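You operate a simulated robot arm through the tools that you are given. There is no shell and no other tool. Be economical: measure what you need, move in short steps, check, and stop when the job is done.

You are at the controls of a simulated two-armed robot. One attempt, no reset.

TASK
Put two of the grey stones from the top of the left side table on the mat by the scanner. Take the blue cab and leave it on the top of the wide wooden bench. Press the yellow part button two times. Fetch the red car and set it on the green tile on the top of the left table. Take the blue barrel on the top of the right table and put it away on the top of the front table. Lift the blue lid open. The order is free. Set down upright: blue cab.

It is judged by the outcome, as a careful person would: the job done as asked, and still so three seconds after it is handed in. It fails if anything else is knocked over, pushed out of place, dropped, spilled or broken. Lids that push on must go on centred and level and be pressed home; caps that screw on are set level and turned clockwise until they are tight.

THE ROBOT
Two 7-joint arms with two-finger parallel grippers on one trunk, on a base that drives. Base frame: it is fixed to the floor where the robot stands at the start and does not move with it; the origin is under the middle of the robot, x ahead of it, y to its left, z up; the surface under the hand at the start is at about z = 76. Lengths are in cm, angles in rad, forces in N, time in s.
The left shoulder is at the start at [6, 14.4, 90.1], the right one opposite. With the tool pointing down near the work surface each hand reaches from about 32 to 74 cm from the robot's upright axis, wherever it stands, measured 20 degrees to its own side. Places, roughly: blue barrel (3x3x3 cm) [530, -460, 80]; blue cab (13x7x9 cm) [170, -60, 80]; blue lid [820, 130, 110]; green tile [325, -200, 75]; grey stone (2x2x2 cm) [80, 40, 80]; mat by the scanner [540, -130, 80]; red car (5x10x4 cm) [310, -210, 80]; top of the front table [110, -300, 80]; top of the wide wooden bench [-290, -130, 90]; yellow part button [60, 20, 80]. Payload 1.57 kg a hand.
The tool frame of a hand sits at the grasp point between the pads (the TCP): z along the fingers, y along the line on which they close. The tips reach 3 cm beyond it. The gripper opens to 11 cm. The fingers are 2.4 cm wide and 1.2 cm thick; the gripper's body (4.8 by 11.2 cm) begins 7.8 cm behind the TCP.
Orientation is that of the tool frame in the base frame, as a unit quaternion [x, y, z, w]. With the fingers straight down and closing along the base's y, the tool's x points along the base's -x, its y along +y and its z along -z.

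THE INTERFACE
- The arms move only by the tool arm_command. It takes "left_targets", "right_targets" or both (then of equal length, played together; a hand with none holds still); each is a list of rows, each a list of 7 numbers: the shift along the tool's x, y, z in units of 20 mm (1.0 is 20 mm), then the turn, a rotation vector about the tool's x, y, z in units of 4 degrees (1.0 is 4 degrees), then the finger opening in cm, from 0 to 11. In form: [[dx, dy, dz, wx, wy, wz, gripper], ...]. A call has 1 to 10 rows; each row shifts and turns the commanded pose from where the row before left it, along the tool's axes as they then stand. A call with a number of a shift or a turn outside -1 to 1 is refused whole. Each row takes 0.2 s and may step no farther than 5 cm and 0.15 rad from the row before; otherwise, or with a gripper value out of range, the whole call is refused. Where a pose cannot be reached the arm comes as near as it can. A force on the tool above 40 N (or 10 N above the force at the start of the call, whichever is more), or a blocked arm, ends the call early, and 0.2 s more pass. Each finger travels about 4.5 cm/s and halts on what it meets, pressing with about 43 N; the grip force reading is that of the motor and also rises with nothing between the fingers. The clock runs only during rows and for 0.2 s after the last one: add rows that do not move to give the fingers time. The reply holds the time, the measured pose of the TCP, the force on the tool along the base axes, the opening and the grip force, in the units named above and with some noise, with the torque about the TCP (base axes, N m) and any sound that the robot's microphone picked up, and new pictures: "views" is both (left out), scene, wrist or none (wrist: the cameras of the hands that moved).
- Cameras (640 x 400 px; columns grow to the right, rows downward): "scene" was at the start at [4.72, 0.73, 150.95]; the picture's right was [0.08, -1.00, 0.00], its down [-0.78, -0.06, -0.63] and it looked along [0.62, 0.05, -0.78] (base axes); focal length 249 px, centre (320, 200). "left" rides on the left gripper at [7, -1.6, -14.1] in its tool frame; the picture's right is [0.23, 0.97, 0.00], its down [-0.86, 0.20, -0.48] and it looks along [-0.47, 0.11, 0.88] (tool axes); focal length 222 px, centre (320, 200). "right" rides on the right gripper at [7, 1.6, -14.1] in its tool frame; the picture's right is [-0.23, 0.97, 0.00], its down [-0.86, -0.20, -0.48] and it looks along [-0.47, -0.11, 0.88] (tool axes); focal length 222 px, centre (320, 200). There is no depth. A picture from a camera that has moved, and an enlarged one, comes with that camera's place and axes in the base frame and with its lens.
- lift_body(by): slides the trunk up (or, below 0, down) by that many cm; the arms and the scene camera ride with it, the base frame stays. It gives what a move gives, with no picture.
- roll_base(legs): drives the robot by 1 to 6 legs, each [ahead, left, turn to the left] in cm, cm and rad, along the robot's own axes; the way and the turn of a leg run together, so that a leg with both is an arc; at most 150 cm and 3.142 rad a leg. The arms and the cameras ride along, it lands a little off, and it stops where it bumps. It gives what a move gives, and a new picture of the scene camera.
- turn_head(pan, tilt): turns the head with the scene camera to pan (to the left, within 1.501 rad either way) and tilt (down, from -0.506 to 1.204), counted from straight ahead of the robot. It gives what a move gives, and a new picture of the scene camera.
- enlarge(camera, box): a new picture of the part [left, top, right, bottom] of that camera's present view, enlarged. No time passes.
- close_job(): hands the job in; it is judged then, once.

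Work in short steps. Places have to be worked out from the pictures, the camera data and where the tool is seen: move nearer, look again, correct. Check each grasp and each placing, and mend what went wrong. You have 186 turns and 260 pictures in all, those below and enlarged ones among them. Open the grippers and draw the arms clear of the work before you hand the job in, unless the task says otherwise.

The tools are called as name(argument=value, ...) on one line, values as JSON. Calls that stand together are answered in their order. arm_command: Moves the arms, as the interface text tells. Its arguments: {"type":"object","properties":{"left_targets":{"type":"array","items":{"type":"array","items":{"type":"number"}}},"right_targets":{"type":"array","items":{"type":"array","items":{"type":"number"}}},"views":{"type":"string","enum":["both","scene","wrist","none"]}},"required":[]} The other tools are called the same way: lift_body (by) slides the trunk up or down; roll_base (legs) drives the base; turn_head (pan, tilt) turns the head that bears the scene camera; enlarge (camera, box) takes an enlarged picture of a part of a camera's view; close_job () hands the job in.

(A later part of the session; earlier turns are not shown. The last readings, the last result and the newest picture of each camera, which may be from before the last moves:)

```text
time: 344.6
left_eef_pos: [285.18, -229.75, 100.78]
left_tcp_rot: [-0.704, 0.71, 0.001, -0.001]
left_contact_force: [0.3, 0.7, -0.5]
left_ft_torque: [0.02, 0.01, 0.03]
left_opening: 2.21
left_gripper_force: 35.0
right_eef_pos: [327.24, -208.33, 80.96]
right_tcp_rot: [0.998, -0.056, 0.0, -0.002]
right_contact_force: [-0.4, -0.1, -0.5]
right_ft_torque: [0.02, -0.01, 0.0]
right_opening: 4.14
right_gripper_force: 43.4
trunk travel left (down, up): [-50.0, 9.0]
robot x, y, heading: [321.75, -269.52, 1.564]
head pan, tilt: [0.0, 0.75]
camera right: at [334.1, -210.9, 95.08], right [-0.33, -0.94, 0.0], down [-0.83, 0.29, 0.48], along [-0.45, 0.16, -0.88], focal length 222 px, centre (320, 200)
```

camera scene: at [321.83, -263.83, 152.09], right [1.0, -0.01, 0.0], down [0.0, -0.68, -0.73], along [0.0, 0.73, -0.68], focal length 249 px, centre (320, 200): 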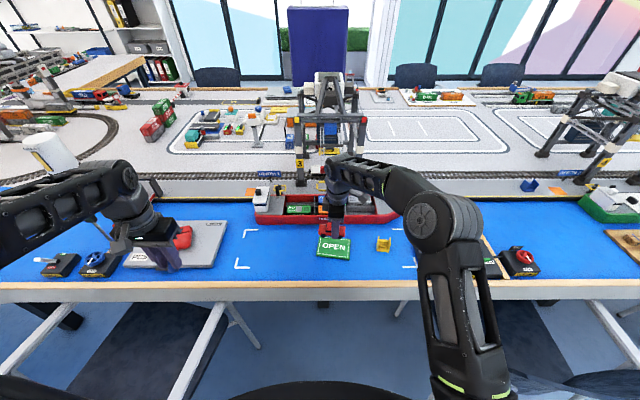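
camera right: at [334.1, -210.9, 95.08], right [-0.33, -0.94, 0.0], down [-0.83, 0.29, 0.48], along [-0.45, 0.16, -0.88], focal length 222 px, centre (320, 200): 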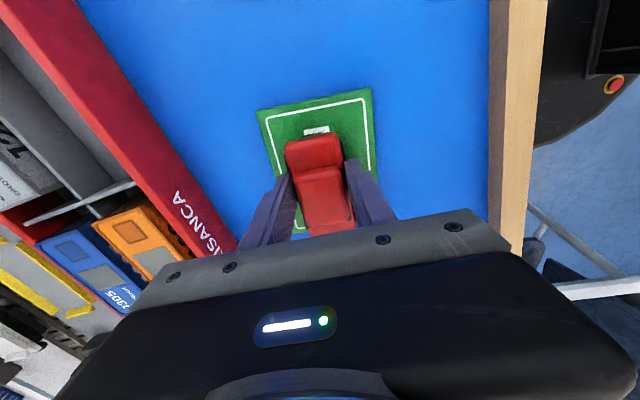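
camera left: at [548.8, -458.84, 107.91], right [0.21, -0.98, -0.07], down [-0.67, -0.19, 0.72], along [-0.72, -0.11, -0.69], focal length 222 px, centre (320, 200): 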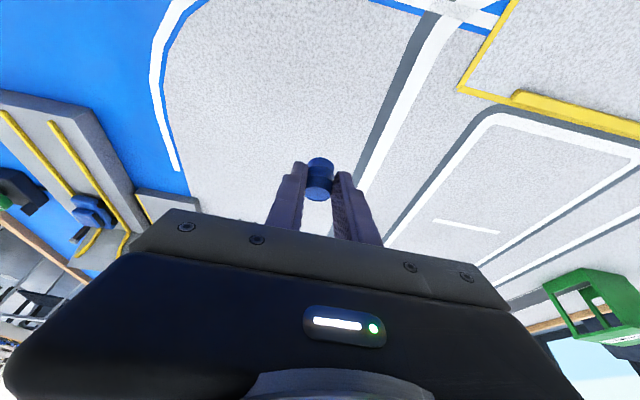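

Nearly touching. I centre it 0.7 cm toward +x, lower to contact, and release.

arm_command(right_targets=[[0, 0, -0.1, 0, 0, 0, 3.5], [0.35, 0, 0, 0, 0, 0, 3.5], [0, 0, 0.1, 0, 0, 0, 3.5], [0, 0, 0.1, 0, 0, 0, 3.5], [0, 0, 0, 0, 0, 0, 4.5], [0, 0, 0, 0, 0, 0, 5], [0, 0, 0, 0, 0, 0, 6], [0, 0, 0, 0, 0, 0, 6]], views="wrist")

```text
time: 346.4
left_eef_pos: [285.17, -229.75, 100.66]
left_tcp_rot: [-0.705, 0.709, 0.001, -0.001]
left_contact_force: [-0.7, -0.3, 0.2]
left_ft_torque: [0.02, -0.01, -0.01]
left_opening: 2.21
left_gripper_force: 35.3
right_eef_pos: [328.06, -208.51, 80.77]
right_tcp_rot: [0.998, -0.055, 0.0, -0.002]
right_contact_force: [-0.5, 0.0, -0.3]
right_ft_torque: [0.01, -0.01, 0.01]
right_opening: 5.98
right_gripper_force: 0.1
trunk travel left (down, up): [-50.0, 9.0]
robot x, y, heading: [321.6, -269.4, 1.559]
head pan, tilt: [0.0, 0.75]
camera right: at [334.76, -210.98, 94.84], right [-0.33, -0.94, 0.0], down [-0.83, 0.29, 0.48], along [-0.45, 0.16, -0.88], focal length 222 px, centre (320, 200)
```

right: 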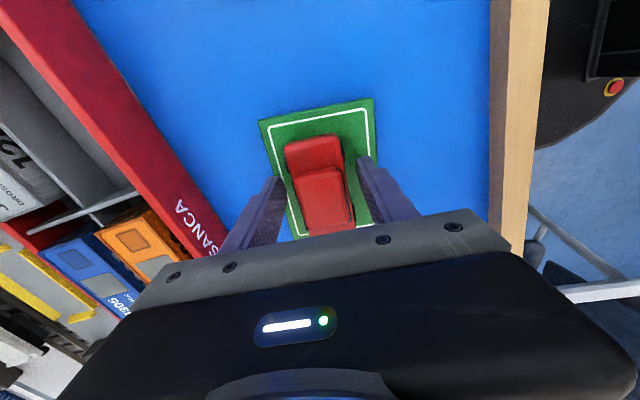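

Released. I raise the hand straight up and check the car on the tile.

arm_command(right_targets=[[0, 0, -0.5, 0, 0, 0, 6], [0, 0, -1, 0, 0, 0, 6], [0, 0, -1, 0, 0, 0, 6], [0, 0, -1, 0, 0, 0, 6], [0, 0, -1, 0, 0, 0, 6], [0, 0, -1, 0, 0, 0, 6], [0, 0, -1, 0, 0, 0, 6], [0, 0.5, -1, 0, 0, 0, 6], [0, 1, -1, 0, 0, 0, 6], [0, 1, -1, 0, 0, 0, 6]], views="both")

```text
time: 348.6
left_eef_pos: [285.14, -229.87, 100.8]
left_tcp_rot: [-0.705, 0.709, 0.002, -0.001]
left_contact_force: [-0.4, -0.6, -0.4]
left_ft_torque: [0.0, 0.04, 0.03]
left_opening: 2.19
left_gripper_force: 35.0
right_eef_pos: [327.22, -213.56, 99.95]
right_tcp_rot: [0.998, -0.056, 0.0, -0.001]
right_contact_force: [0.8, -0.1, 0.0]
right_ft_torque: [0.02, -0.01, 0.02]
right_opening: 6.0
right_gripper_force: 0.1
trunk travel left (down, up): [-50.0, 9.0]
robot x, y, heading: [322.01, -269.11, 1.567]
head pan, tilt: [0.0, 0.75]
camera scene: at [321.83, -263.92, 152.09], right [1.0, -0.01, 0.0], down [0.0, -0.68, -0.73], along [0.0, 0.73, -0.68], focal length 249 px, centre (320, 200)
camera right: at [334.03, -216.03, 114.02], right [-0.33, -0.94, 0.0], down [-0.83, 0.29, 0.48], along [-0.45, 0.16, -0.88], focal length 222 px, centre (320, 200)
```

scene: 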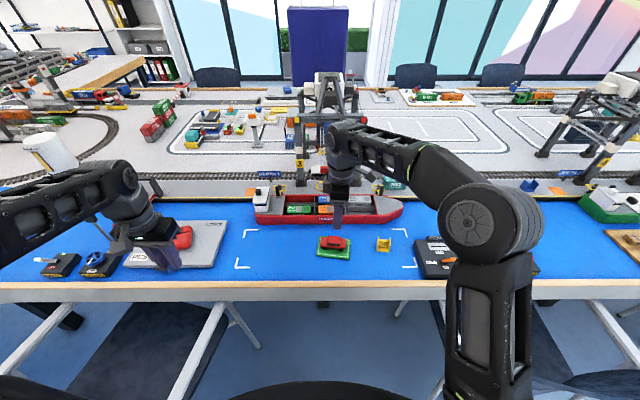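
right: 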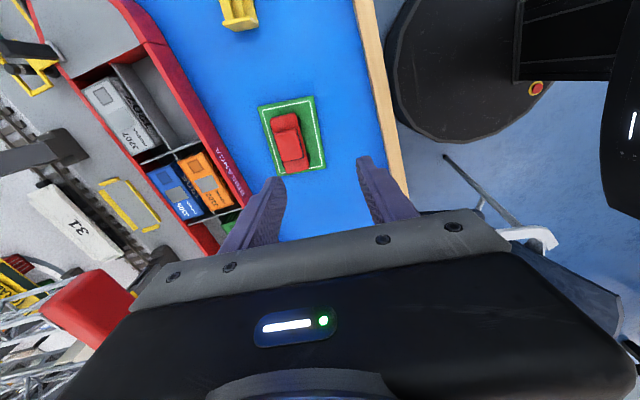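

The car sits on the tile. I back into the corridor, turn toward the front table and drive up to it.

roll_base(legs=[[-28, 0, 0], [0, 0, 1.571], [70, 0, 0]])

turn_head(pan=0, tilt=0.65)

```text
time: 357.8
left_eef_pos: [212.6, -333.01, 100.74]
left_tcp_rot: [1.0, -0.002, 0.0, 0.001]
left_contact_force: [0.1, -0.2, -0.4]
left_ft_torque: [-0.01, 0.01, 0.01]
left_opening: 2.21
left_gripper_force: 35.2
right_eef_pos: [196.19, -291.01, 99.84]
right_tcp_rot: [0.745, 0.667, 0.0, 0.0]
right_contact_force: [-0.4, -0.6, 0.1]
right_ft_torque: [-0.01, 0.04, 0.0]
right_opening: 6.0
right_gripper_force: 0.2
trunk travel left (down, up): [-50.0, 9.0]
robot x, y, heading: [252.06, -296.36, 3.134]
head pan, tilt: [0.0, 0.75]
camera scene: at [246.92, -296.48, 152.09], right [0.01, 1.0, 0.0], down [0.68, 0.0, -0.73], along [-0.73, 0.0, -0.68], focal length 249 px, centre (320, 200)
```

scene: 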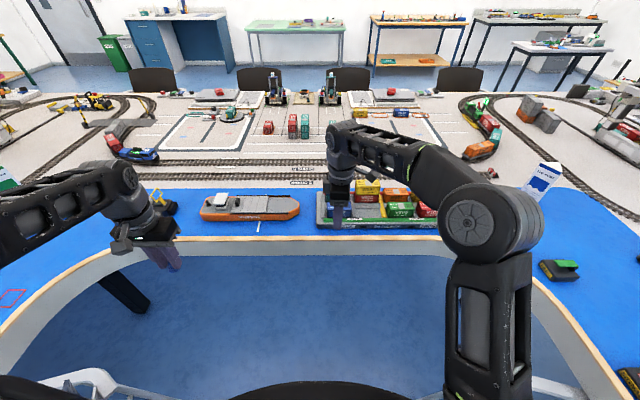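

```text
time: 358.4
left_eef_pos: [212.58, -332.98, 100.73]
left_tcp_rot: [1.0, -0.003, 0.0, 0.002]
left_contact_force: [0.3, -0.4, 0.2]
left_ft_torque: [-0.01, 0.01, -0.02]
left_opening: 2.21
left_gripper_force: 35.6
right_eef_pos: [196.3, -291.01, 99.96]
right_tcp_rot: [0.745, 0.667, -0.001, 0.0]
right_contact_force: [-0.4, -0.2, 0.7]
right_ft_torque: [0.0, 0.0, 0.01]
right_opening: 6.01
right_gripper_force: 0.0
trunk travel left (down, up): [-50.0, 9.0]
robot x, y, heading: [252.04, -296.25, 3.135]
head pan, tilt: [0.0, 0.649]
camera scene: at [246.59, -296.47, 152.95], right [0.01, 1.0, 0.0], down [0.6, 0.0, -0.8], along [-0.8, 0.0, -0.6], focal length 249 px, centre (320, 200)
```

scene: 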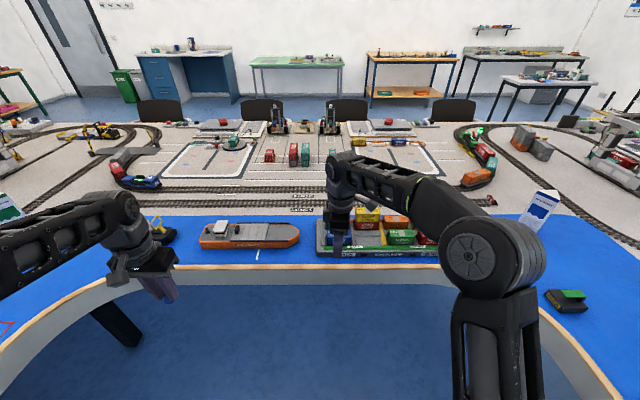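

The orange boat spans y from -346 to -305 and the inner edge is at x about 188. I pull the right hand back, roll 24 cm ahead and look with the left wrist camera for a clear spot.

arm_command(right_targets=[[0, 1, 0, 0, 0, 0, 6], [0, 1, 0, 0, 0, 0, 6], [0, 1, 0, 0, 0, 0, 6], [0, 1, 0, 0, 0, 0, 6], [0, 1, 0, 0, 0, 0, 6], [0, 1, 0, 0, 0, 0, 6], [0, 1, 0, 0, 0, 0, 6]], views="none")

roll_base(legs=[[24, 0, 0]])

arm_command(left_targets=[[-0.5, 0, 0, 0, 0, 0, 1.2], [-0.5, 0, 0, 0, 0, 0, 1.2]], views="wrist")

```text
time: 360.0
left_eef_pos: [212.67, -333.03, 100.73]
left_tcp_rot: [1.0, -0.002, 0.0, 0.001]
left_contact_force: [1.0, -0.2, -0.2]
left_ft_torque: [0.0, -0.02, -0.01]
left_opening: 2.22
left_gripper_force: 34.6
right_eef_pos: [210.08, -292.61, 99.98]
right_tcp_rot: [0.746, 0.666, 0.0, -0.001]
right_contact_force: [1.3, 0.8, -0.5]
right_ft_torque: [-0.01, 0.0, -0.02]
right_opening: 6.01
right_gripper_force: 0.0
trunk travel left (down, up): [-50.0, 9.0]
robot x, y, heading: [252.5, -296.75, 3.138]
head pan, tilt: [0.0, 0.649]
```

```text
time: 361.8
left_eef_pos: [188.99, -332.7, 100.67]
left_tcp_rot: [1.0, -0.005, 0.0, 0.001]
left_contact_force: [-0.4, 0.0, -0.5]
left_ft_torque: [0.06, -0.06, -0.03]
left_opening: 2.23
left_gripper_force: 35.1
right_eef_pos: [186.57, -292.39, 99.86]
right_tcp_rot: [0.746, 0.666, 0.0, 0.0]
right_contact_force: [0.2, -0.1, -0.9]
right_ft_torque: [-0.01, -0.02, -0.01]
right_opening: 6.01
right_gripper_force: 0.0
trunk travel left (down, up): [-50.0, 9.0]
robot x, y, heading: [228.49, -296.48, 3.136]
head pan, tilt: [0.0, 0.649]
camera scene: at [222.96, -296.32, 152.94], right [0.01, 1.0, 0.0], down [0.61, 0.0, -0.8], along [-0.8, 0.01, -0.61], focal length 249 px, centre (320, 200)
```

scene: 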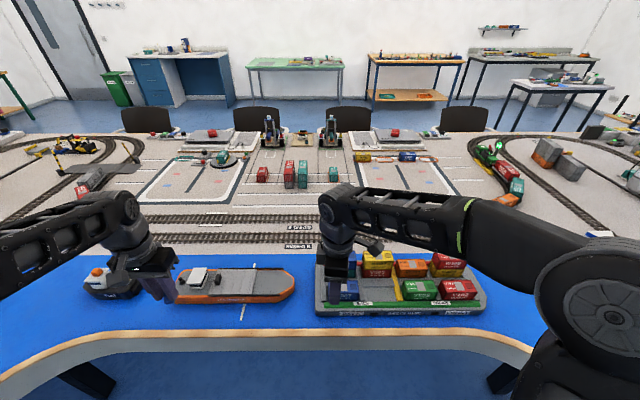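

```text
time: 362.4
left_eef_pos: [187.1, -332.79, 100.65]
left_tcp_rot: [1.0, -0.003, 0.0, 0.001]
left_contact_force: [0.4, 0.6, -0.8]
left_ft_torque: [0.03, -0.01, 0.02]
left_opening: 2.26
left_gripper_force: 35.5
right_eef_pos: [186.63, -292.42, 99.9]
right_tcp_rot: [0.746, 0.666, -0.001, -0.001]
right_contact_force: [-0.1, 0.1, 0.3]
right_ft_torque: [-0.01, 0.02, 0.03]
right_opening: 6.02
right_gripper_force: 0.0
trunk travel left (down, up): [-50.0, 9.0]
robot x, y, heading: [228.34, -296.43, 3.133]
head pan, tilt: [0.0, 0.649]
camera left: at [194.05, -331.11, 114.98], right [0.22, -0.98, 0.0], down [-0.86, -0.19, 0.48], along [-0.47, -0.11, -0.88], focal length 222 px, centre (320, 200)
```

left: 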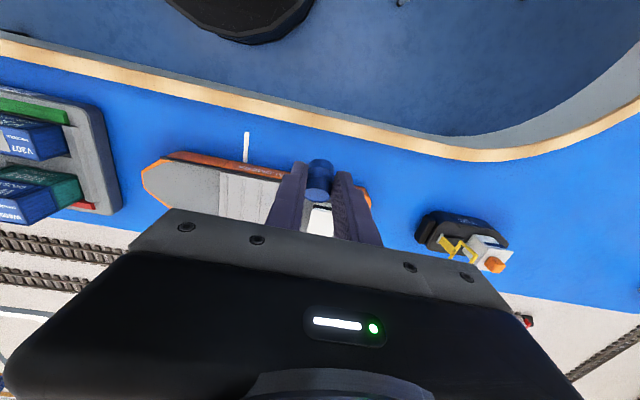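

A clear patch of the blue area lies at about [181, -350], between the boat's stern and the buoy. I shift the base left 17 cm and pitch the hand forward 32° as when grasping.

roll_base(legs=[[0, 17, 0]])

arm_command(left_targets=[[-0.2, 0, 0, 0, -1, 0, 1.2], [-0.2, 0, 0, 0, -1, 0, 1.2], [-0.2, 0, 0, 0, -1, 0, 1.2], [-0.2, 0, 0, 0, -1, 0, 1.2], [-0.2, 0, 0.1, 0, -1, 0, 1.2], [-0.2, 0, 0.1, 0, -1, 0, 1.2], [-0.2, 0, 0.1, 0, -1, 0, 1.2], [-0.2, 0, 0.1, 0, -1, 0, 1.2]], views="wrist")

```text
time: 363.8
left_eef_pos: [187.08, -349.98, 100.74]
left_tcp_rot: [1.0, -0.002, 0.001, 0.0]
left_contact_force: [0.1, -0.5, 0.7]
left_ft_torque: [0.04, 0.0, 0.0]
left_opening: 2.22
left_gripper_force: 35.1
right_eef_pos: [186.65, -309.67, 100.0]
right_tcp_rot: [0.746, 0.666, 0.0, -0.001]
right_contact_force: [0.1, -0.1, 0.3]
right_ft_torque: [0.05, 0.03, 0.0]
right_opening: 5.99
right_gripper_force: 0.0
trunk travel left (down, up): [-50.0, 9.0]
robot x, y, heading: [228.76, -313.56, 3.135]
head pan, tilt: [0.0, 0.649]
camera scene: at [222.99, -313.52, 152.95], right [0.0, 1.0, 0.0], down [0.6, 0.0, -0.8], along [-0.8, 0.0, -0.6], focal length 249 px, centre (320, 200)
```

scene: 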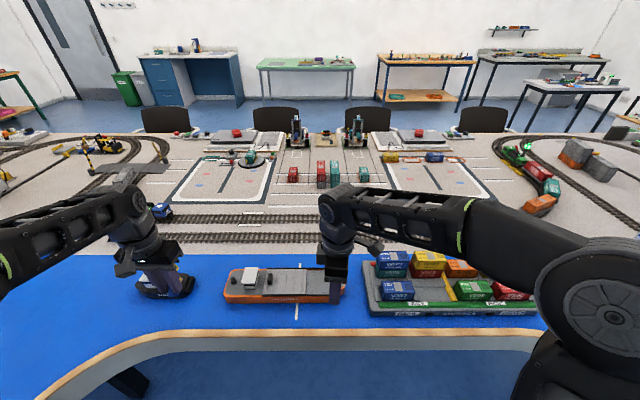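

```text
time: 365.6
left_eef_pos: [183.74, -349.81, 100.86]
left_tcp_rot: [0.961, -0.002, -0.276, 0.001]
left_contact_force: [-0.2, -0.2, 0.2]
left_ft_torque: [-0.01, -0.04, 0.01]
left_opening: 2.22
left_gripper_force: 35.3
right_eef_pos: [186.61, -309.52, 99.91]
right_tcp_rot: [0.746, 0.666, 0.0, -0.001]
right_contact_force: [0.6, -0.2, -0.5]
right_ft_torque: [0.05, -0.01, -0.03]
right_opening: 5.99
right_gripper_force: 0.1
trunk travel left (down, up): [-50.0, 9.0]
robot x, y, heading: [228.68, -313.34, 3.137]
head pan, tilt: [0.0, 0.649]
camera left: at [197.15, -348.29, 109.21], right [0.19, -0.97, -0.12], down [-0.47, -0.2, 0.86], along [-0.86, -0.11, -0.5], focal length 222 px, centre (320, 200)
```

left: 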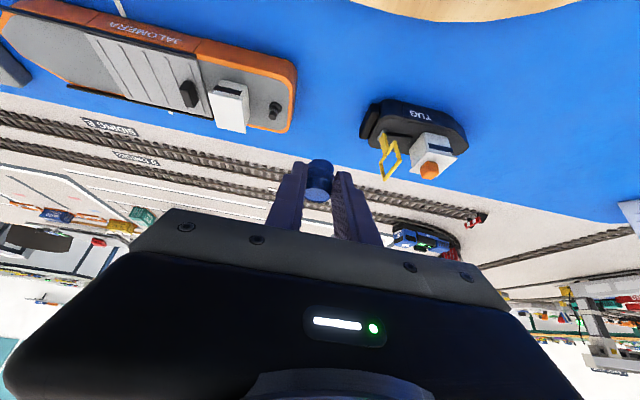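

The spot below is clear between boat and tug. I lower straight down.

arm_command(left_targets=[[0.5, 0, 0.85, 0, 0, 0, 1.2], [0.5, 0, 0.85, 0, 0, 0, 1.2], [0.5, 0, 0.85, 0, 0, 0, 1.2], [0.5, 0, 0.85, 0, 0, 0, 1.2], [0.5, 0, 0.85, 0, 0, 0, 1.2], [0.5, 0, 0.85, 0, 0, 0, 1.2], [0.5, 0, 0.85, 0, 0, 0, 1.2], [0.5, 0, 0.85, 0, 0, 0, 1.2], [0.4, 0, 0.7, 0, 0, 0, 1.2], [0.2, 0, 0.3, 0, 0, 0, 1.2]], views="wrist")

```text
time: 367.8
left_eef_pos: [183.11, -349.88, 82.56]
left_tcp_rot: [0.961, -0.003, -0.277, 0.0]
left_contact_force: [-0.5, -1.0, -0.4]
left_ft_torque: [-0.03, 0.02, -0.01]
left_opening: 2.24
left_gripper_force: 34.5
right_eef_pos: [186.53, -309.49, 99.78]
right_tcp_rot: [0.745, 0.667, 0.0, -0.001]
right_contact_force: [0.1, -0.6, 0.9]
right_ft_torque: [-0.03, 0.04, 0.01]
right_opening: 6.0
right_gripper_force: 0.1
trunk travel left (down, up): [-50.0, 9.0]
robot x, y, heading: [228.56, -313.28, 3.135]
head pan, tilt: [0.0, 0.649]
camera left: at [196.62, -348.31, 91.01], right [0.19, -0.98, -0.12], down [-0.47, -0.2, 0.86], along [-0.86, -0.11, -0.5], focal length 222 px, centre (320, 200)
```

left: 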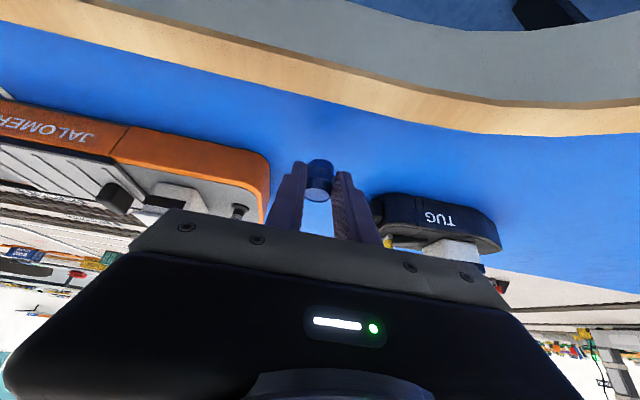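

Close to the surface with room on both sides. I lower the last 2.5 cm slowly.

arm_command(left_targets=[[0.15, 0, 0.25, 0, 0, 0, 1.2], [0.15, 0, 0.25, 0, 0, 0, 1.2], [0.1, 0, 0.17, 0, 0, 0, 1.2], [0.1, 0, 0.17, 0, 0, 0, 1.2], [0.1, 0, 0.17, 0, 0, 0, 1.2], [0, 0, 0, 0, 0, 0, 1.2]], views="none")

```text
time: 369.2
left_eef_pos: [183.29, -349.87, 80.29]
left_tcp_rot: [0.961, -0.003, -0.276, 0.0]
left_contact_force: [0.7, 0.0, 0.4]
left_ft_torque: [0.0, 0.01, 0.0]
left_opening: 2.25
left_gripper_force: 34.9
right_eef_pos: [186.54, -309.57, 99.8]
right_tcp_rot: [0.746, 0.666, -0.001, -0.001]
right_contact_force: [-0.3, -0.3, -0.3]
right_ft_torque: [0.01, 0.04, 0.01]
right_opening: 6.01
right_gripper_force: 0.1
trunk travel left (down, up): [-50.0, 9.0]
robot x, y, heading: [228.61, -313.36, 3.133]
head pan, tilt: [0.0, 0.649]
```

arm_command(left_targets=[[0.05, 0, 0.1, 0, 0, 0, 1.2], [0.05, 0, 0.08, 0, 0, 0, 1.2], [0, 0, 0, 0, 0, 0, 1.2]], views="wrist")

```text
time: 370.0
left_eef_pos: [183.26, -349.9, 79.91]
left_tcp_rot: [0.961, -0.003, -0.278, 0.0]
left_contact_force: [1.4, 0.1, 9.3]
left_ft_torque: [0.06, 0.13, 0.0]
left_opening: 2.24
left_gripper_force: 35.3
right_eef_pos: [186.63, -309.49, 99.92]
right_tcp_rot: [0.746, 0.666, -0.001, 0.0]
right_contact_force: [0.4, 0.3, 0.3]
right_ft_torque: [0.02, -0.02, 0.0]
right_opening: 5.98
right_gripper_force: 0.1
trunk travel left (down, up): [-50.0, 9.0]
robot x, y, heading: [228.28, -313.41, 3.133]
head pan, tilt: [0.0, 0.649]
camera left: at [196.61, -348.26, 88.41], right [0.19, -0.98, -0.12], down [-0.47, -0.19, 0.86], along [-0.86, -0.11, -0.49], focal length 222 px, centre (320, 200)
```

left: 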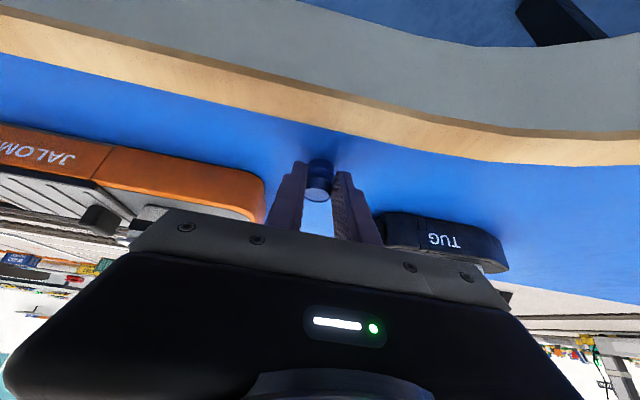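

Contact at 9 N. I open to 4 cm and withdraw straight back along the fingers.

arm_command(left_targets=[[0, 0, -0.05, 0, 0, 0, 2.6], [0, 0, 0, 0, 0, 0, 3.2], [0, 0, 0, 0, 0, 0, 3.8], [0, 0, 0, 0, 0, 0, 3.8], [0, 0, -0.5, 0, 0, 0, 3.8], [0, 0, -0.8, 0, 0, 0, 3.8], [0, 0, -1, 0, 0, 0, 3.8], [0, 0, -1, 0, 0, 0, 3.8]], views="wrist")

```text
time: 371.8
left_eef_pos: [186.32, -349.7, 85.06]
left_tcp_rot: [0.961, -0.002, -0.277, -0.002]
left_contact_force: [-0.7, 0.0, -0.1]
left_ft_torque: [0.01, 0.0, 0.01]
left_opening: 3.79
left_gripper_force: 0.0
left hand out of reach, approached as far as the arm can: row 8
right_eef_pos: [186.59, -309.49, 99.85]
right_tcp_rot: [0.746, 0.666, -0.001, -0.001]
right_contact_force: [0.6, -0.1, 0.8]
right_ft_torque: [0.02, -0.03, 0.02]
right_opening: 6.0
right_gripper_force: 0.0
trunk travel left (down, up): [-50.0, 9.0]
robot x, y, heading: [228.84, -313.47, 3.135]
head pan, tilt: [0.0, 0.649]
camera left: at [199.81, -348.18, 93.54], right [0.19, -0.97, -0.12], down [-0.47, -0.2, 0.86], along [-0.86, -0.1, -0.5], focal length 222 px, centre (320, 200)
```

left: 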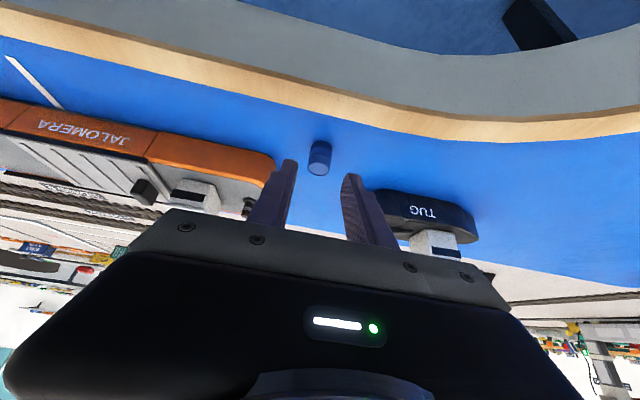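

The barrel stands upright on the front table. I lift the left hand, level it, and un-yaw the right hand at the same time.

arm_command(left_targets=[[-0.5, 0, -0.85, 0, 0, 0, 3.8], [-0.5, 0, -0.85, 0, 0, 0, 3.8], [-0.5, 0, -0.85, 0, 0.5, 0, 3.8], [-0.4, 0, -0.9, 0, 1, 0, 3.8], [-0.4, 0, -0.9, 0, 1, 0, 3.8], [-0.3, 0, -0.9, 0, 1, 0, 3.8], [-0.2, 0, -0.9, 0, 1, 0, 3.8], [0, 0, -0.5, 0, 1, 0, 3.8], [0, 0, 0, 0, 1, 0, 3.8], [0, 0, 0, 0, 1, 0, 3.8]], right_targets=[[0, 0, 0, 0, 0, 1, 6], [0, 0, 0, 0, 0, 1, 6], [0, 0, 0, 0, 0, 1, 6], [0, 0, 0, 0, 0, 1, 6], [0, 0, 0, 0, 0, 1, 6], [0, 0, 0, 0, 0, 1, 6], [0, 0, 0, 0, 0, 1, 6], [0, 0, 0, 0, 0, 1, 6], [0, 0, 0, 0, 0, 1, 6], [0, 0, 0, 0, 0, 1, 6]], views="scene")

arm_command(left_targets=[[0, -0.5, 0, 0, 0.5, 0, 3.8], [0, -0.5, 0, 0, 0, 0, 3.8], [0, -0.5, 0, 0, 0, 0, 3.8], [0, -0.5, 0, 0, 0, 0, 3.8], [0, 0, 0, 0, 0, 0, 3.8], [0, 0, 0, 0, 0, 0, 3.8], [0, 0, 0, 0, 0, 0, 3.8], [0, 0, 0, 0, 0, 0, 3.8], [0, 0, 0, 0, 0, 0, 3.8], [0, 0, 0, 0, 0, 0, 3.8]], right_targets=[[0, 0, 0, 0, 0, 1, 6], [0, 0, 0, 0, 0, 1, 6], [0, 0, 0, 0, 0, 1, 6], [0, 0, 0, 0, 0, 1, 6], [0, 0, 0, 0, 0, 1, 6], [0, 0, 0, 0, 0, 1, 6], [0, 0, 0, 0, 0, 1, 6], [0, 0, 0, 0, 0, 1, 6], [0, 0, 0, 0, 0, 1, 6], [0, 0, 0, 0, 0, 1, 6]], views="none")

```text
time: 374.0
left_eef_pos: [187.36, -350.03, 99.61]
left_tcp_rot: [1.0, -0.002, -0.017, 0.001]
left_contact_force: [0.9, -0.3, 0.6]
left_ft_torque: [0.0, -0.01, 0.01]
left_opening: 3.82
left_gripper_force: 0.1
left hand out of reach, approached as far as the arm can: row 1
right_eef_pos: [186.46, -309.59, 99.79]
right_tcp_rot: [0.928, 0.372, 0.0, 0.0]
right_contact_force: [0.6, -0.6, 0.9]
right_ft_torque: [-0.02, 0.03, 0.0]
right_opening: 6.01
right_gripper_force: 0.1
trunk travel left (down, up): [-50.0, 9.0]
robot x, y, heading: [228.68, -313.44, 3.132]
head pan, tilt: [0.0, 0.649]
camera scene: at [222.97, -313.39, 152.95], right [0.0, 1.0, 0.0], down [0.6, 0.0, -0.8], along [-0.8, 0.0, -0.6], focal length 249 px, centre (320, 200)
```

scene: 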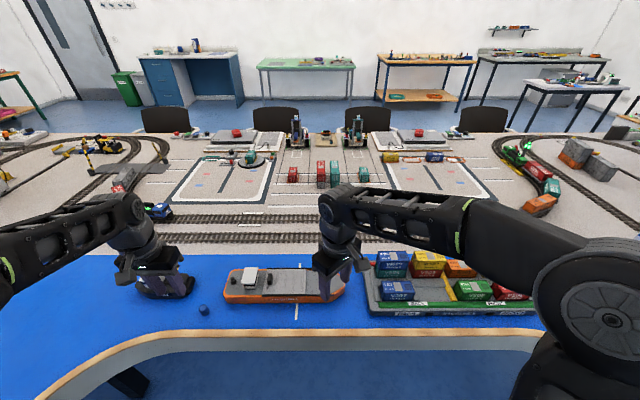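

```text
time: 376.2
left_eef_pos: [187.33, -345.95, 99.77]
left_tcp_rot: [1.0, -0.003, 0.0, 0.001]
left_contact_force: [0.4, 0.3, 0.2]
left_ft_torque: [0.05, 0.02, -0.03]
left_opening: 3.8
left_gripper_force: 0.2
right_eef_pos: [186.54, -309.47, 99.9]
right_tcp_rot: [0.999, 0.032, 0.0, 0.0]
right_contact_force: [0.2, -0.7, -0.5]
right_ft_torque: [0.0, 0.02, -0.01]
right_opening: 6.0
right_gripper_force: 0.2
trunk travel left (down, up): [-50.0, 9.0]
robot x, y, heading: [228.45, -313.42, 3.128]
head pan, tilt: [0.0, 0.649]
```

Barrel confirmed upright. I drive out of the U backwards, around the round table and toward the outer aisle.

roll_base(legs=[[0, -9, 0.013], [-150, 0, 0], [-150, 0, 0], [-125, 0, 0]])

```text
time: 397.4
left_eef_pos: [615.37, -333.37, 99.69]
left_tcp_rot: [1.0, 0.015, -0.001, 0.001]
left_contact_force: [0.0, -0.1, 0.0]
left_ft_torque: [-0.01, -0.01, 0.0]
left_opening: 3.79
left_gripper_force: 0.0
right_eef_pos: [613.24, -296.99, 99.85]
right_tcp_rot: [0.999, 0.05, -0.001, 0.001]
right_contact_force: [-0.7, -0.5, 0.3]
right_ft_torque: [-0.01, -0.02, 0.01]
right_opening: 6.02
right_gripper_force: 0.2
trunk travel left (down, up): [-50.0, 9.0]
robot x, y, heading: [655.55, -299.57, -3.107]
head pan, tilt: [0.0, 0.649]
camera scene: at [649.88, -299.59, 152.95], right [-0.03, 1.0, 0.0], down [0.6, 0.02, -0.8], along [-0.8, -0.02, -0.6], focal length 249 px, centre (320, 200)
```

scene: 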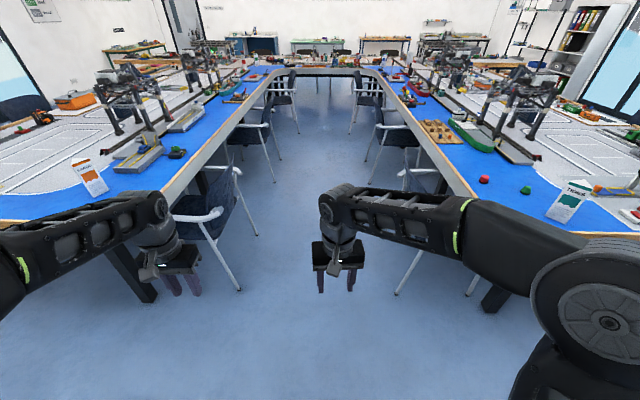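

Out of the U. Now around the round table along x about 757 to the aisle.

roll_base(legs=[[0, 0, -0.033], [-103, 0, 0], [0, 0, -1.571], [150, 0, 0], [150, 0, 0], [66, 0, 0]])

roll_base(legs=[[0, 0, 1.571]])

```text
time: 424.1
left_eef_pos: [729.77, 106.67, 99.67]
left_tcp_rot: [-0.705, 0.709, 0.002, 0.0]
left_contact_force: [0.5, 1.0, -0.2]
left_ft_torque: [0.0, -0.04, 0.02]
left_opening: 3.8
left_gripper_force: 0.0
right_eef_pos: [766.11, 107.39, 99.8]
right_tcp_rot: [0.728, -0.685, -0.001, 0.0]
right_contact_force: [0.2, 0.8, -0.7]
right_ft_torque: [0.01, 0.01, 0.01]
right_opening: 6.01
right_gripper_force: 0.1
trunk travel left (down, up): [-50.0, 9.0]
robot x, y, heading: [762.01, 65.3, 1.567]
head pan, tilt: [0.0, 0.649]
camera scene: at [762.23, 71.2, 152.95], right [1.0, -0.01, 0.0], down [0.0, -0.6, -0.8], along [0.0, 0.8, -0.6], focal length 249 px, centre (320, 200)
```

scene: 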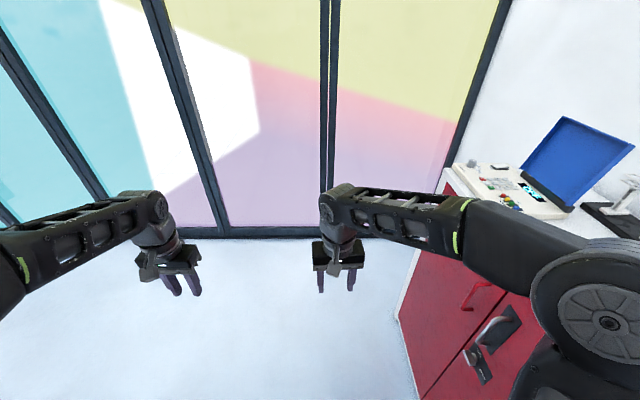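

```text
time: 428.3
left_eef_pos: [719.78, 34.34, 99.69]
left_tcp_rot: [1.0, -0.019, 0.0, 0.0]
left_contact_force: [-0.6, 0.1, -0.5]
left_ft_torque: [-0.02, 0.02, 0.01]
left_opening: 3.79
left_gripper_force: 0.1
right_eef_pos: [720.24, 70.78, 99.86]
right_tcp_rot: [1.0, 0.015, -0.001, 0.001]
right_contact_force: [0.1, -0.5, 0.1]
right_ft_torque: [0.0, 0.02, 0.0]
right_opening: 6.0
right_gripper_force: 0.0
trunk travel left (down, up): [-50.0, 9.0]
robot x, y, heading: [762.18, 65.4, 3.102]
head pan, tilt: [0.0, 0.649]
camera scene: at [756.51, 65.64, 152.95], right [0.04, 1.0, 0.0], down [0.6, -0.02, -0.8], along [-0.8, 0.03, -0.6], focal length 249 px, centre (320, 200)
```

scene: 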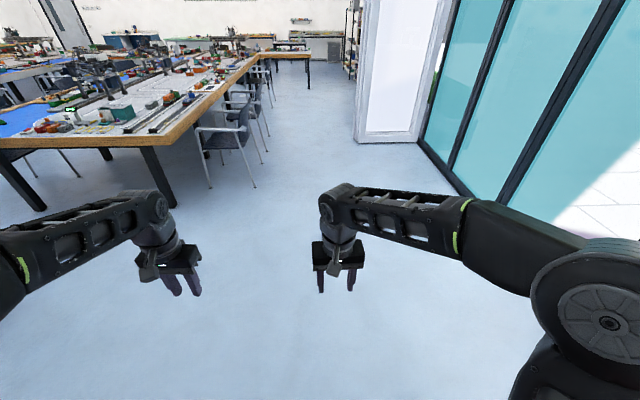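

Lid still open. I straighten and drive down the aisle to about x = 225.

roll_base(legs=[[0, 0, 0.038], [150, 0, 0], [150, 0, 0], [150, 0, 0], [85, 0, 0]])

turn_head(pan=0.6, tilt=0.6)

```text
time: 454.4
left_eef_pos: [184.9, 23.23, 99.53]
left_tcp_rot: [1.0, 0.007, 0.0, 0.001]
left_contact_force: [-0.6, 0.4, -0.3]
left_ft_torque: [0.01, 0.01, 0.0]
left_opening: 3.79
left_gripper_force: 0.1
right_eef_pos: [183.39, 59.67, 99.84]
right_tcp_rot: [0.999, 0.042, -0.001, 0.0]
right_contact_force: [0.7, 0.4, -0.5]
right_ft_torque: [0.01, -0.02, -0.01]
right_opening: 6.02
right_gripper_force: 0.1
trunk travel left (down, up): [-50.0, 9.0]
robot x, y, heading: [225.39, 56.83, -3.124]
head pan, tilt: [0.0, 0.649]
camera scene: at [219.83, 56.49, 152.95], right [-0.02, 1.0, 0.0], down [0.6, 0.01, -0.8], along [-0.8, -0.01, -0.6], focal length 249 px, centre (320, 200)
```

scene: 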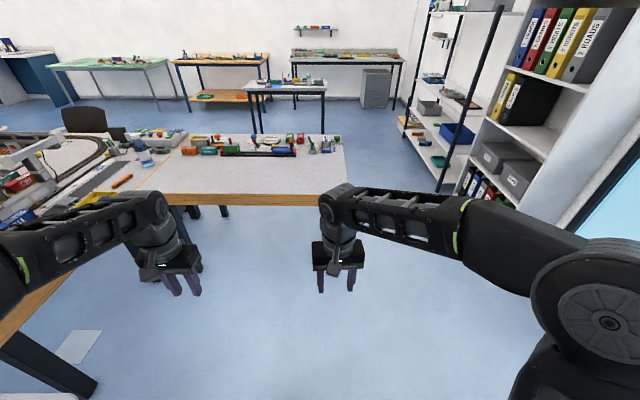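

```text
time: 455.4
left_eef_pos: [184.92, 23.29, 99.71]
left_tcp_rot: [1.0, 0.008, 0.0, 0.001]
left_contact_force: [-0.8, -0.5, 1.3]
left_ft_torque: [0.0, 0.0, -0.03]
left_opening: 3.8
left_gripper_force: 0.1
right_eef_pos: [183.35, 59.63, 99.93]
right_tcp_rot: [0.999, 0.041, -0.001, 0.0]
right_contact_force: [-0.4, 0.1, 0.5]
right_ft_torque: [0.03, 0.01, 0.02]
right_opening: 5.99
right_gripper_force: 0.0
trunk travel left (down, up): [-50.0, 9.0]
robot x, y, heading: [225.39, 56.81, -3.126]
head pan, tilt: [0.6, 0.6]
camera scene: at [221.34, 51.53, 153.38], right [-0.58, 0.82, 0.0], down [0.46, 0.33, -0.82], along [-0.67, -0.48, -0.57], focal length 249 px, centre (320, 200)
```

scene: 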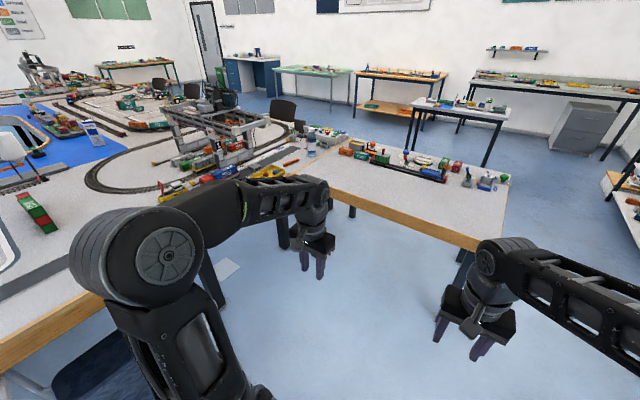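

I go ahead to x about 178 and turn left to face the long table where the blue cab should be.

roll_base(legs=[[47, 0, 0], [0, 0, 1.555]])

turn_head(pan=0, tilt=0.75)

```text
time: 462.0
left_eef_pos: [211.03, 15.26, 99.89]
left_tcp_rot: [0.7, 0.714, 0.0, 0.001]
left_contact_force: [0.2, 0.4, -0.1]
left_ft_torque: [0.0, 0.0, 0.0]
left_opening: 3.81
left_gripper_force: 0.0
right_eef_pos: [174.55, 13.48, 99.86]
right_tcp_rot: [0.675, 0.738, 0.0, 0.0]
right_contact_force: [1.0, 0.0, 0.1]
right_ft_torque: [0.03, 0.04, -0.03]
right_opening: 6.02
right_gripper_force: 0.1
trunk travel left (down, up): [-50.0, 9.0]
robot x, y, heading: [177.84, 55.34, -1.551]
head pan, tilt: [0.6, 0.6]
camera scene: at [182.9, 51.47, 153.38], right [-0.81, -0.58, 0.0], down [-0.33, 0.46, -0.83], along [0.48, -0.67, -0.57], focal length 249 px, centre (320, 200)
```

scene: 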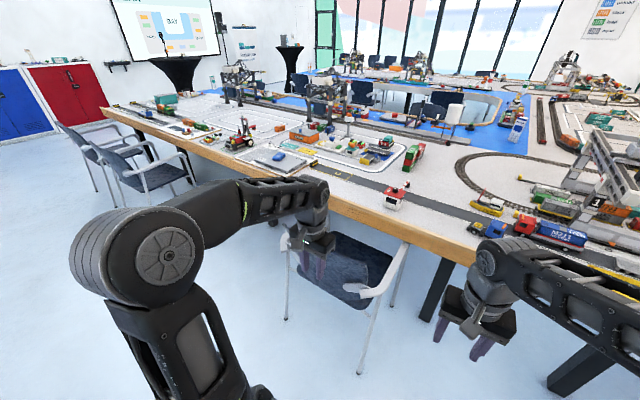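

```text
time: 463.0
left_eef_pos: [210.96, 15.32, 99.75]
left_tcp_rot: [0.7, 0.714, 0.0, 0.0]
left_contact_force: [-0.2, 0.1, -0.5]
left_ft_torque: [0.03, 0.02, 0.03]
left_opening: 3.79
left_gripper_force: 0.0
right_eef_pos: [174.74, 13.53, 99.91]
right_tcp_rot: [0.675, 0.738, 0.0, 0.001]
right_contact_force: [-0.3, -0.4, 0.0]
right_ft_torque: [-0.01, 0.0, -0.02]
right_opening: 5.98
right_gripper_force: 0.1
trunk travel left (down, up): [-50.0, 9.0]
robot x, y, heading: [177.74, 55.91, -1.556]
head pan, tilt: [0.0, 0.75]
camera scene: at [177.93, 50.38, 152.09], right [-1.0, -0.02, 0.0], down [-0.01, 0.68, -0.73], along [0.01, -0.73, -0.68], focal length 249 px, centre (320, 200)
```

scene: 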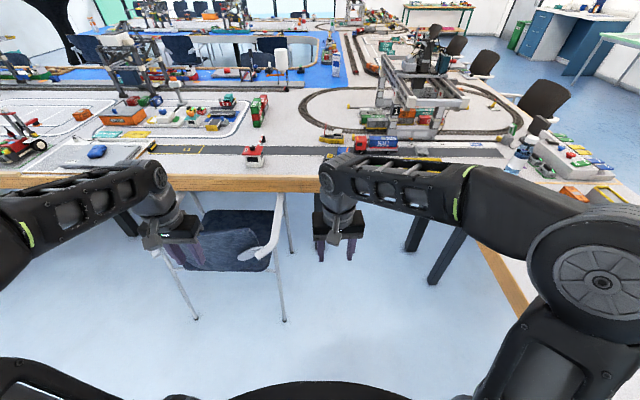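

The blue cab is at about [170, -62], a chair occupies x 200–253. I shift to about [153, -2], clear of the chair and the side table.

roll_base(legs=[[0, -25, -0.015], [56, 0, 0]])

arm_command(left_targets=[[0, 0, -0.3, 0, 0, 0, 6], [0, -0.5, 0, 0, 0, 0, 8], [0, -0.5, 0, 0, 0, 0, 10]], views="wrist")

```text
time: 467.7
left_eef_pos: [186.43, -41.82, 99.65]
left_tcp_rot: [0.703, 0.711, 0.0, 0.0]
left_contact_force: [0.7, 0.3, -0.4]
left_ft_torque: [0.0, 0.02, 0.02]
left_opening: 3.8
left_gripper_force: 0.0
right_eef_pos: [150.13, -43.27, 99.84]
right_tcp_rot: [0.678, 0.735, -0.001, 0.0]
right_contact_force: [0.5, -0.2, 0.2]
right_ft_torque: [0.0, -0.02, 0.01]
right_opening: 5.99
right_gripper_force: 0.1
trunk travel left (down, up): [-50.0, 9.0]
robot x, y, heading: [153.47, -1.44, -1.554]
head pan, tilt: [0.0, 0.75]
camera scene: at [153.63, -6.5, 152.09], right [-1.0, -0.01, 0.0], down [-0.01, 0.68, -0.73], along [0.01, -0.73, -0.68], focal length 249 px, centre (320, 200)
```

scene: 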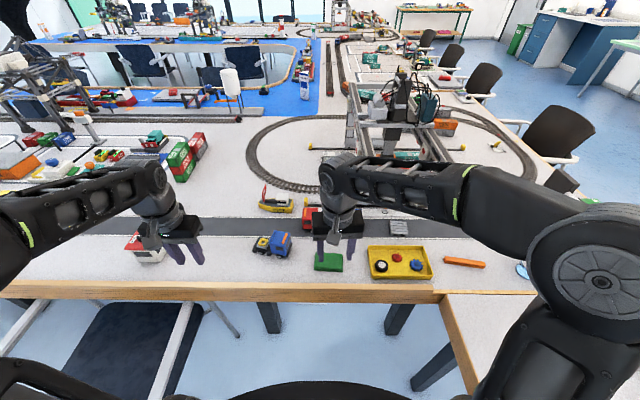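

```text
time: 468.5
left_eef_pos: [184.48, -41.76, 100.26]
left_tcp_rot: [0.703, 0.711, 0.001, 0.001]
left_contact_force: [0.9, -0.4, 0.1]
left_ft_torque: [0.04, 0.0, -0.02]
left_opening: 10.04
left_gripper_force: 0.1
right_eef_pos: [150.09, -43.2, 99.86]
right_tcp_rot: [0.677, 0.736, 0.0, 0.001]
right_contact_force: [0.1, -0.6, 0.0]
right_ft_torque: [0.0, -0.01, 0.04]
right_opening: 5.99
right_gripper_force: 0.0
trunk travel left (down, up): [-50.0, 9.0]
robot x, y, heading: [153.42, -1.48, -1.557]
head pan, tilt: [0.0, 0.75]
camera left: at [182.69, -34.84, 114.59], right [0.97, 0.24, 0.0], down [0.21, -0.85, 0.48], along [0.12, -0.47, -0.88], focal length 222 px, centre (320, 200)
```

left: 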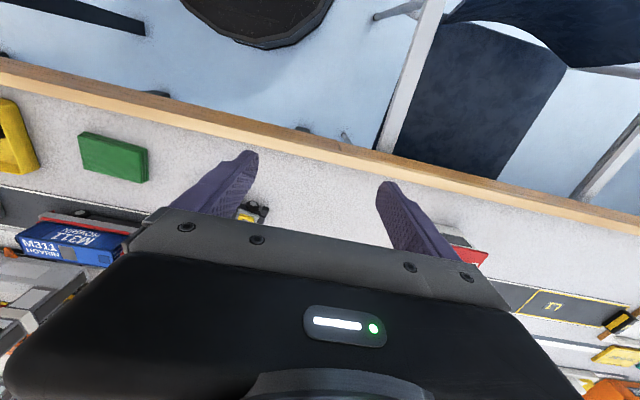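

enlarge(camera="scene", box=[200, 180, 360, 280])

```text
4.00 times, centred on (280, 230) of scene
camera zoom: at [153.62, -6.43, 152.09], right [-1.0, -0.01, 0.0], down [-0.01, 0.68, -0.73], along [0.01, -0.73, -0.68], focal length 997 px, centre (480, 80)
```

zoom: 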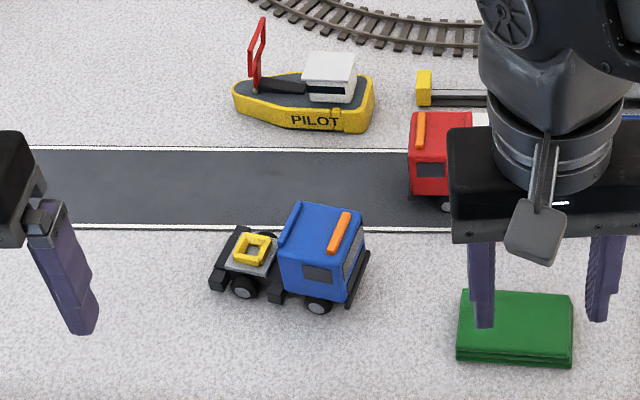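

The blue cab is a tractor truck, long axis nearly along x (turned about 12°). I move the left hand over it and then yaw it so that the fingers close across its width.

arm_command(left_targets=[[-0.9, -0.83, 0, 0, 0, 0, 10.5], [-0.9, -0.83, 0, 0, 0, 0, 10.5], [-0.9, -0.83, 0, 0, 0, 0, 10.5], [-0.9, -0.83, 0, 0, 0, 0, 10.5], [-0.9, -0.83, 0, 0, 0, 0, 10.5], [-0.9, -0.83, 0, 0, 0, 0, 10.5], [-0.9, -0.83, 0, 0, 0, 0, 10.5], [-0.9, -0.83, 0, 0, 0, 0, 10.5], [-0.9, -0.83, 0, 0, 0, 0, 10.5], [-0.9, -0.8, 0, 0, 0, 0, 10.5]], right_targets=[[0.3, -1, 0, 0, 0, 0, 6], [0.3, -1, 0, 0, 0, 0, 6], [0.3, -1, 0, 0, 0, 0, 6], [0.3, -1, 0, 0, 0, 0, 6], [0.3, -1, 0, 0, 0, 0, 6], [0, 0, 0, 0, 0, 0, 6], [0, 0, 0, 0, 0, 0, 6], [0, 0, 0, 0, 0, 0, 6], [0, 0, 0, 0, 0, 0, 6], [0, 0, 0, 0, 0, 0, 6]], views="none")

arm_command(left_targets=[[0, 0, 0, 0, 0, -1, 10.5], [0, 0, 0, 0, 0, -1, 10.5], [0, 0, 0, 0, 0, -1, 10.5], [0, 0, 0, 0, 0, -1, 10.5], [0, 0, 0, 0, 0, -1, 10.5], [0, 0, 0, 0, 0, -1, 10.5], [0, 0, 0, 0, 0, -1, 10.5], [0, 0, 0, 0, 0, -1, 10.5], [0, 0, 0, 0, 0, -1, 10.5], [0, 0, 0, 0, 0, -1, 10.5]], views="wrist")

```text
time: 470.7
left_eef_pos: [168.03, -60.12, 100.17]
left_tcp_rot: [0.703, 0.711, 0.002, 0.0]
left_contact_force: [-0.1, -0.4, 0.3]
left_ft_torque: [0.02, 0.03, 0.01]
left_opening: 10.5
left_gripper_force: 0.2
right_eef_pos: [139.86, -41.29, 99.78]
right_tcp_rot: [0.678, 0.735, 0.0, 0.0]
right_contact_force: [0.7, -0.4, -0.3]
right_ft_torque: [0.02, -0.03, 0.02]
right_opening: 6.01
right_gripper_force: 0.1
trunk travel left (down, up): [-50.0, 9.0]
robot x, y, heading: [153.24, -1.36, -1.56]
head pan, tilt: [0.0, 0.75]
```

```text
time: 472.9
left_eef_pos: [168.18, -60.0, 100.34]
left_tcp_rot: [0.416, 0.909, -0.001, 0.0]
left_contact_force: [-0.2, -0.4, -0.5]
left_ft_torque: [0.01, 0.0, 0.0]
left_opening: 10.49
left_gripper_force: 0.0
right_eef_pos: [139.83, -41.17, 99.81]
right_tcp_rot: [0.678, 0.735, 0.0, 0.001]
right_contact_force: [0.0, -0.6, 0.2]
right_ft_torque: [-0.01, -0.01, -0.02]
right_opening: 6.01
right_gripper_force: 0.0
trunk travel left (down, up): [-50.0, 9.0]
robot x, y, heading: [153.38, -1.32, -1.554]
head pan, tilt: [0.0, 0.75]
camera left: at [162.31, -55.7, 114.6], right [0.59, 0.81, 0.0], down [0.71, -0.52, 0.48], along [0.39, -0.28, -0.88], focal length 222 px, centre (320, 200)
```

left: 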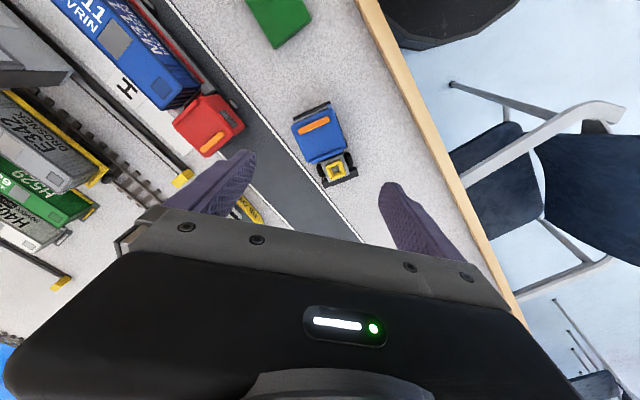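

Works. I turn the remaining 40°.

arm_command(left_targets=[[0, 0, 0, 0, 0, -1, 10.5], [0, 0, 0, 0, 0, -1, 10.5], [0, 0, 0, 0, 0, -1, 10.5], [0, 0, 0, 0, 0, -1, 10.5], [0, 0, 0, 0, 0, -1, 10.5], [0, 0, 0, 0, 0, -1, 10.5], [0, 0, 0, 0, 0, -1, 10.5], [0, 0, 0, 0, 0, -1, 10.5], [0, 0, 0, 0, 0, -1, 10.5], [0, 0, 0, 0, 0, -1, 10.5]], views="wrist")

enlarge(camera="left", box=[220, 60, 420, 200])

```text
time: 475.1
left_eef_pos: [168.18, -60.06, 100.32]
left_tcp_rot: [0.079, 0.997, 0.0, 0.001]
left_contact_force: [0.2, 0.0, -0.4]
left_ft_torque: [0.0, -0.02, 0.02]
left_opening: 10.53
left_gripper_force: 0.0
right_eef_pos: [139.75, -41.13, 99.92]
right_tcp_rot: [0.677, 0.736, 0.0, 0.001]
right_contact_force: [0.1, -1.1, 0.9]
right_ft_torque: [-0.02, 0.01, -0.03]
right_opening: 5.99
right_gripper_force: 0.1
trunk travel left (down, up): [-50.0, 9.0]
robot x, y, heading: [153.3, -1.48, -1.554]
head pan, tilt: [0.0, 0.75]
camera left: at [160.97, -60.44, 114.57], right [-0.07, 1.0, 0.0], down [0.88, 0.06, 0.48], along [0.48, 0.03, -0.88], focal length 222 px, centre (320, 200)
```

left: 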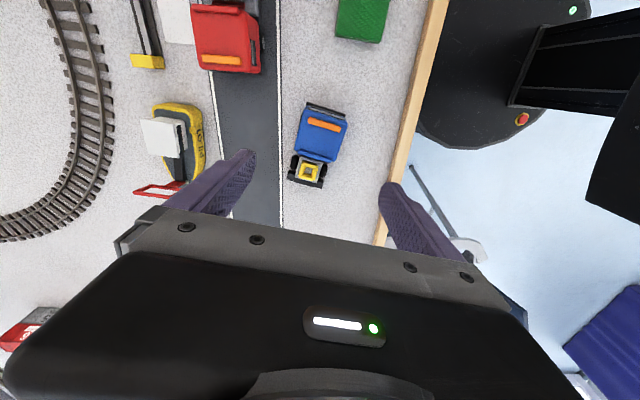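

```text
2.86 times, centred on (320, 130) of left
camera zoom: at [160.97, -60.44, 114.57], right [-0.07, 1.0, 0.0], down [0.88, 0.06, 0.48], along [0.48, 0.03, -0.88], focal length 635 px, centre (320, 400)
```

zoom: 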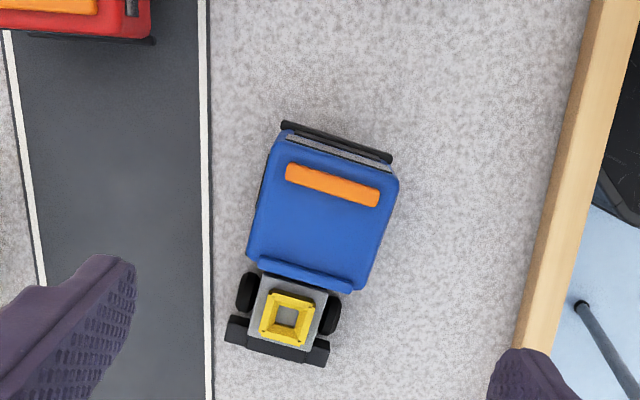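

The cab's roof centre is at about [167.7, -60]; I correct the yaw 4° and descend with the fingers open on both sides.

arm_command(left_targets=[[0, 0, 0.5, 0, 0, 1, 10.5], [0, 0, 1, 0, 0, 0, 10.5], [0, 0, 1, 0, 0, 0, 10.5], [0, 0, 1, 0, 0, 0, 10.5], [0, 0, 1, 0, 0, 0, 10.5], [0, 0, 1, 0, 0, 0, 10.5], [0, 0, 0.8, 0, 0, 0, 10.5], [0, 0, 0, 0, 0, 0, 10.5]], views="wrist")

```text
time: 476.9
left_eef_pos: [168.17, -59.93, 87.79]
left_tcp_rot: [0.115, 0.993, 0.0, 0.001]
left_contact_force: [0.0, -0.4, -0.6]
left_ft_torque: [0.02, -0.02, 0.01]
left_opening: 10.48
left_gripper_force: 0.0
right_eef_pos: [139.77, -41.25, 99.84]
right_tcp_rot: [0.678, 0.736, -0.001, 0.001]
right_contact_force: [0.6, 0.0, 0.1]
right_ft_torque: [0.03, 0.0, 0.01]
right_opening: 6.01
right_gripper_force: 0.0
trunk travel left (down, up): [-50.0, 9.0]
robot x, y, heading: [153.39, -1.53, -1.554]
head pan, tilt: [0.0, 0.75]
camera left: at [160.93, -59.9, 101.98], right [0.0, 1.0, 0.0], down [0.88, 0.0, 0.48], along [0.48, 0.0, -0.88], focal length 222 px, centre (320, 200)
```

left: 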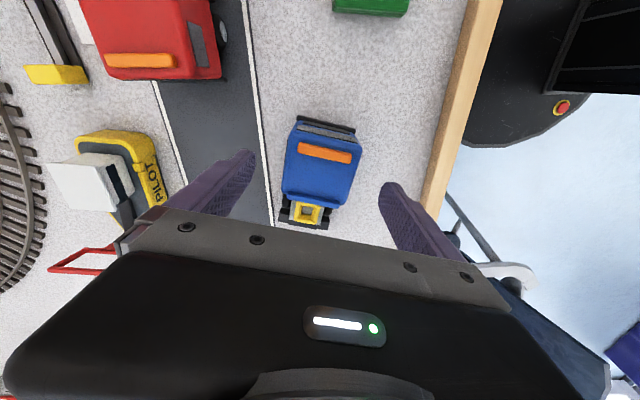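

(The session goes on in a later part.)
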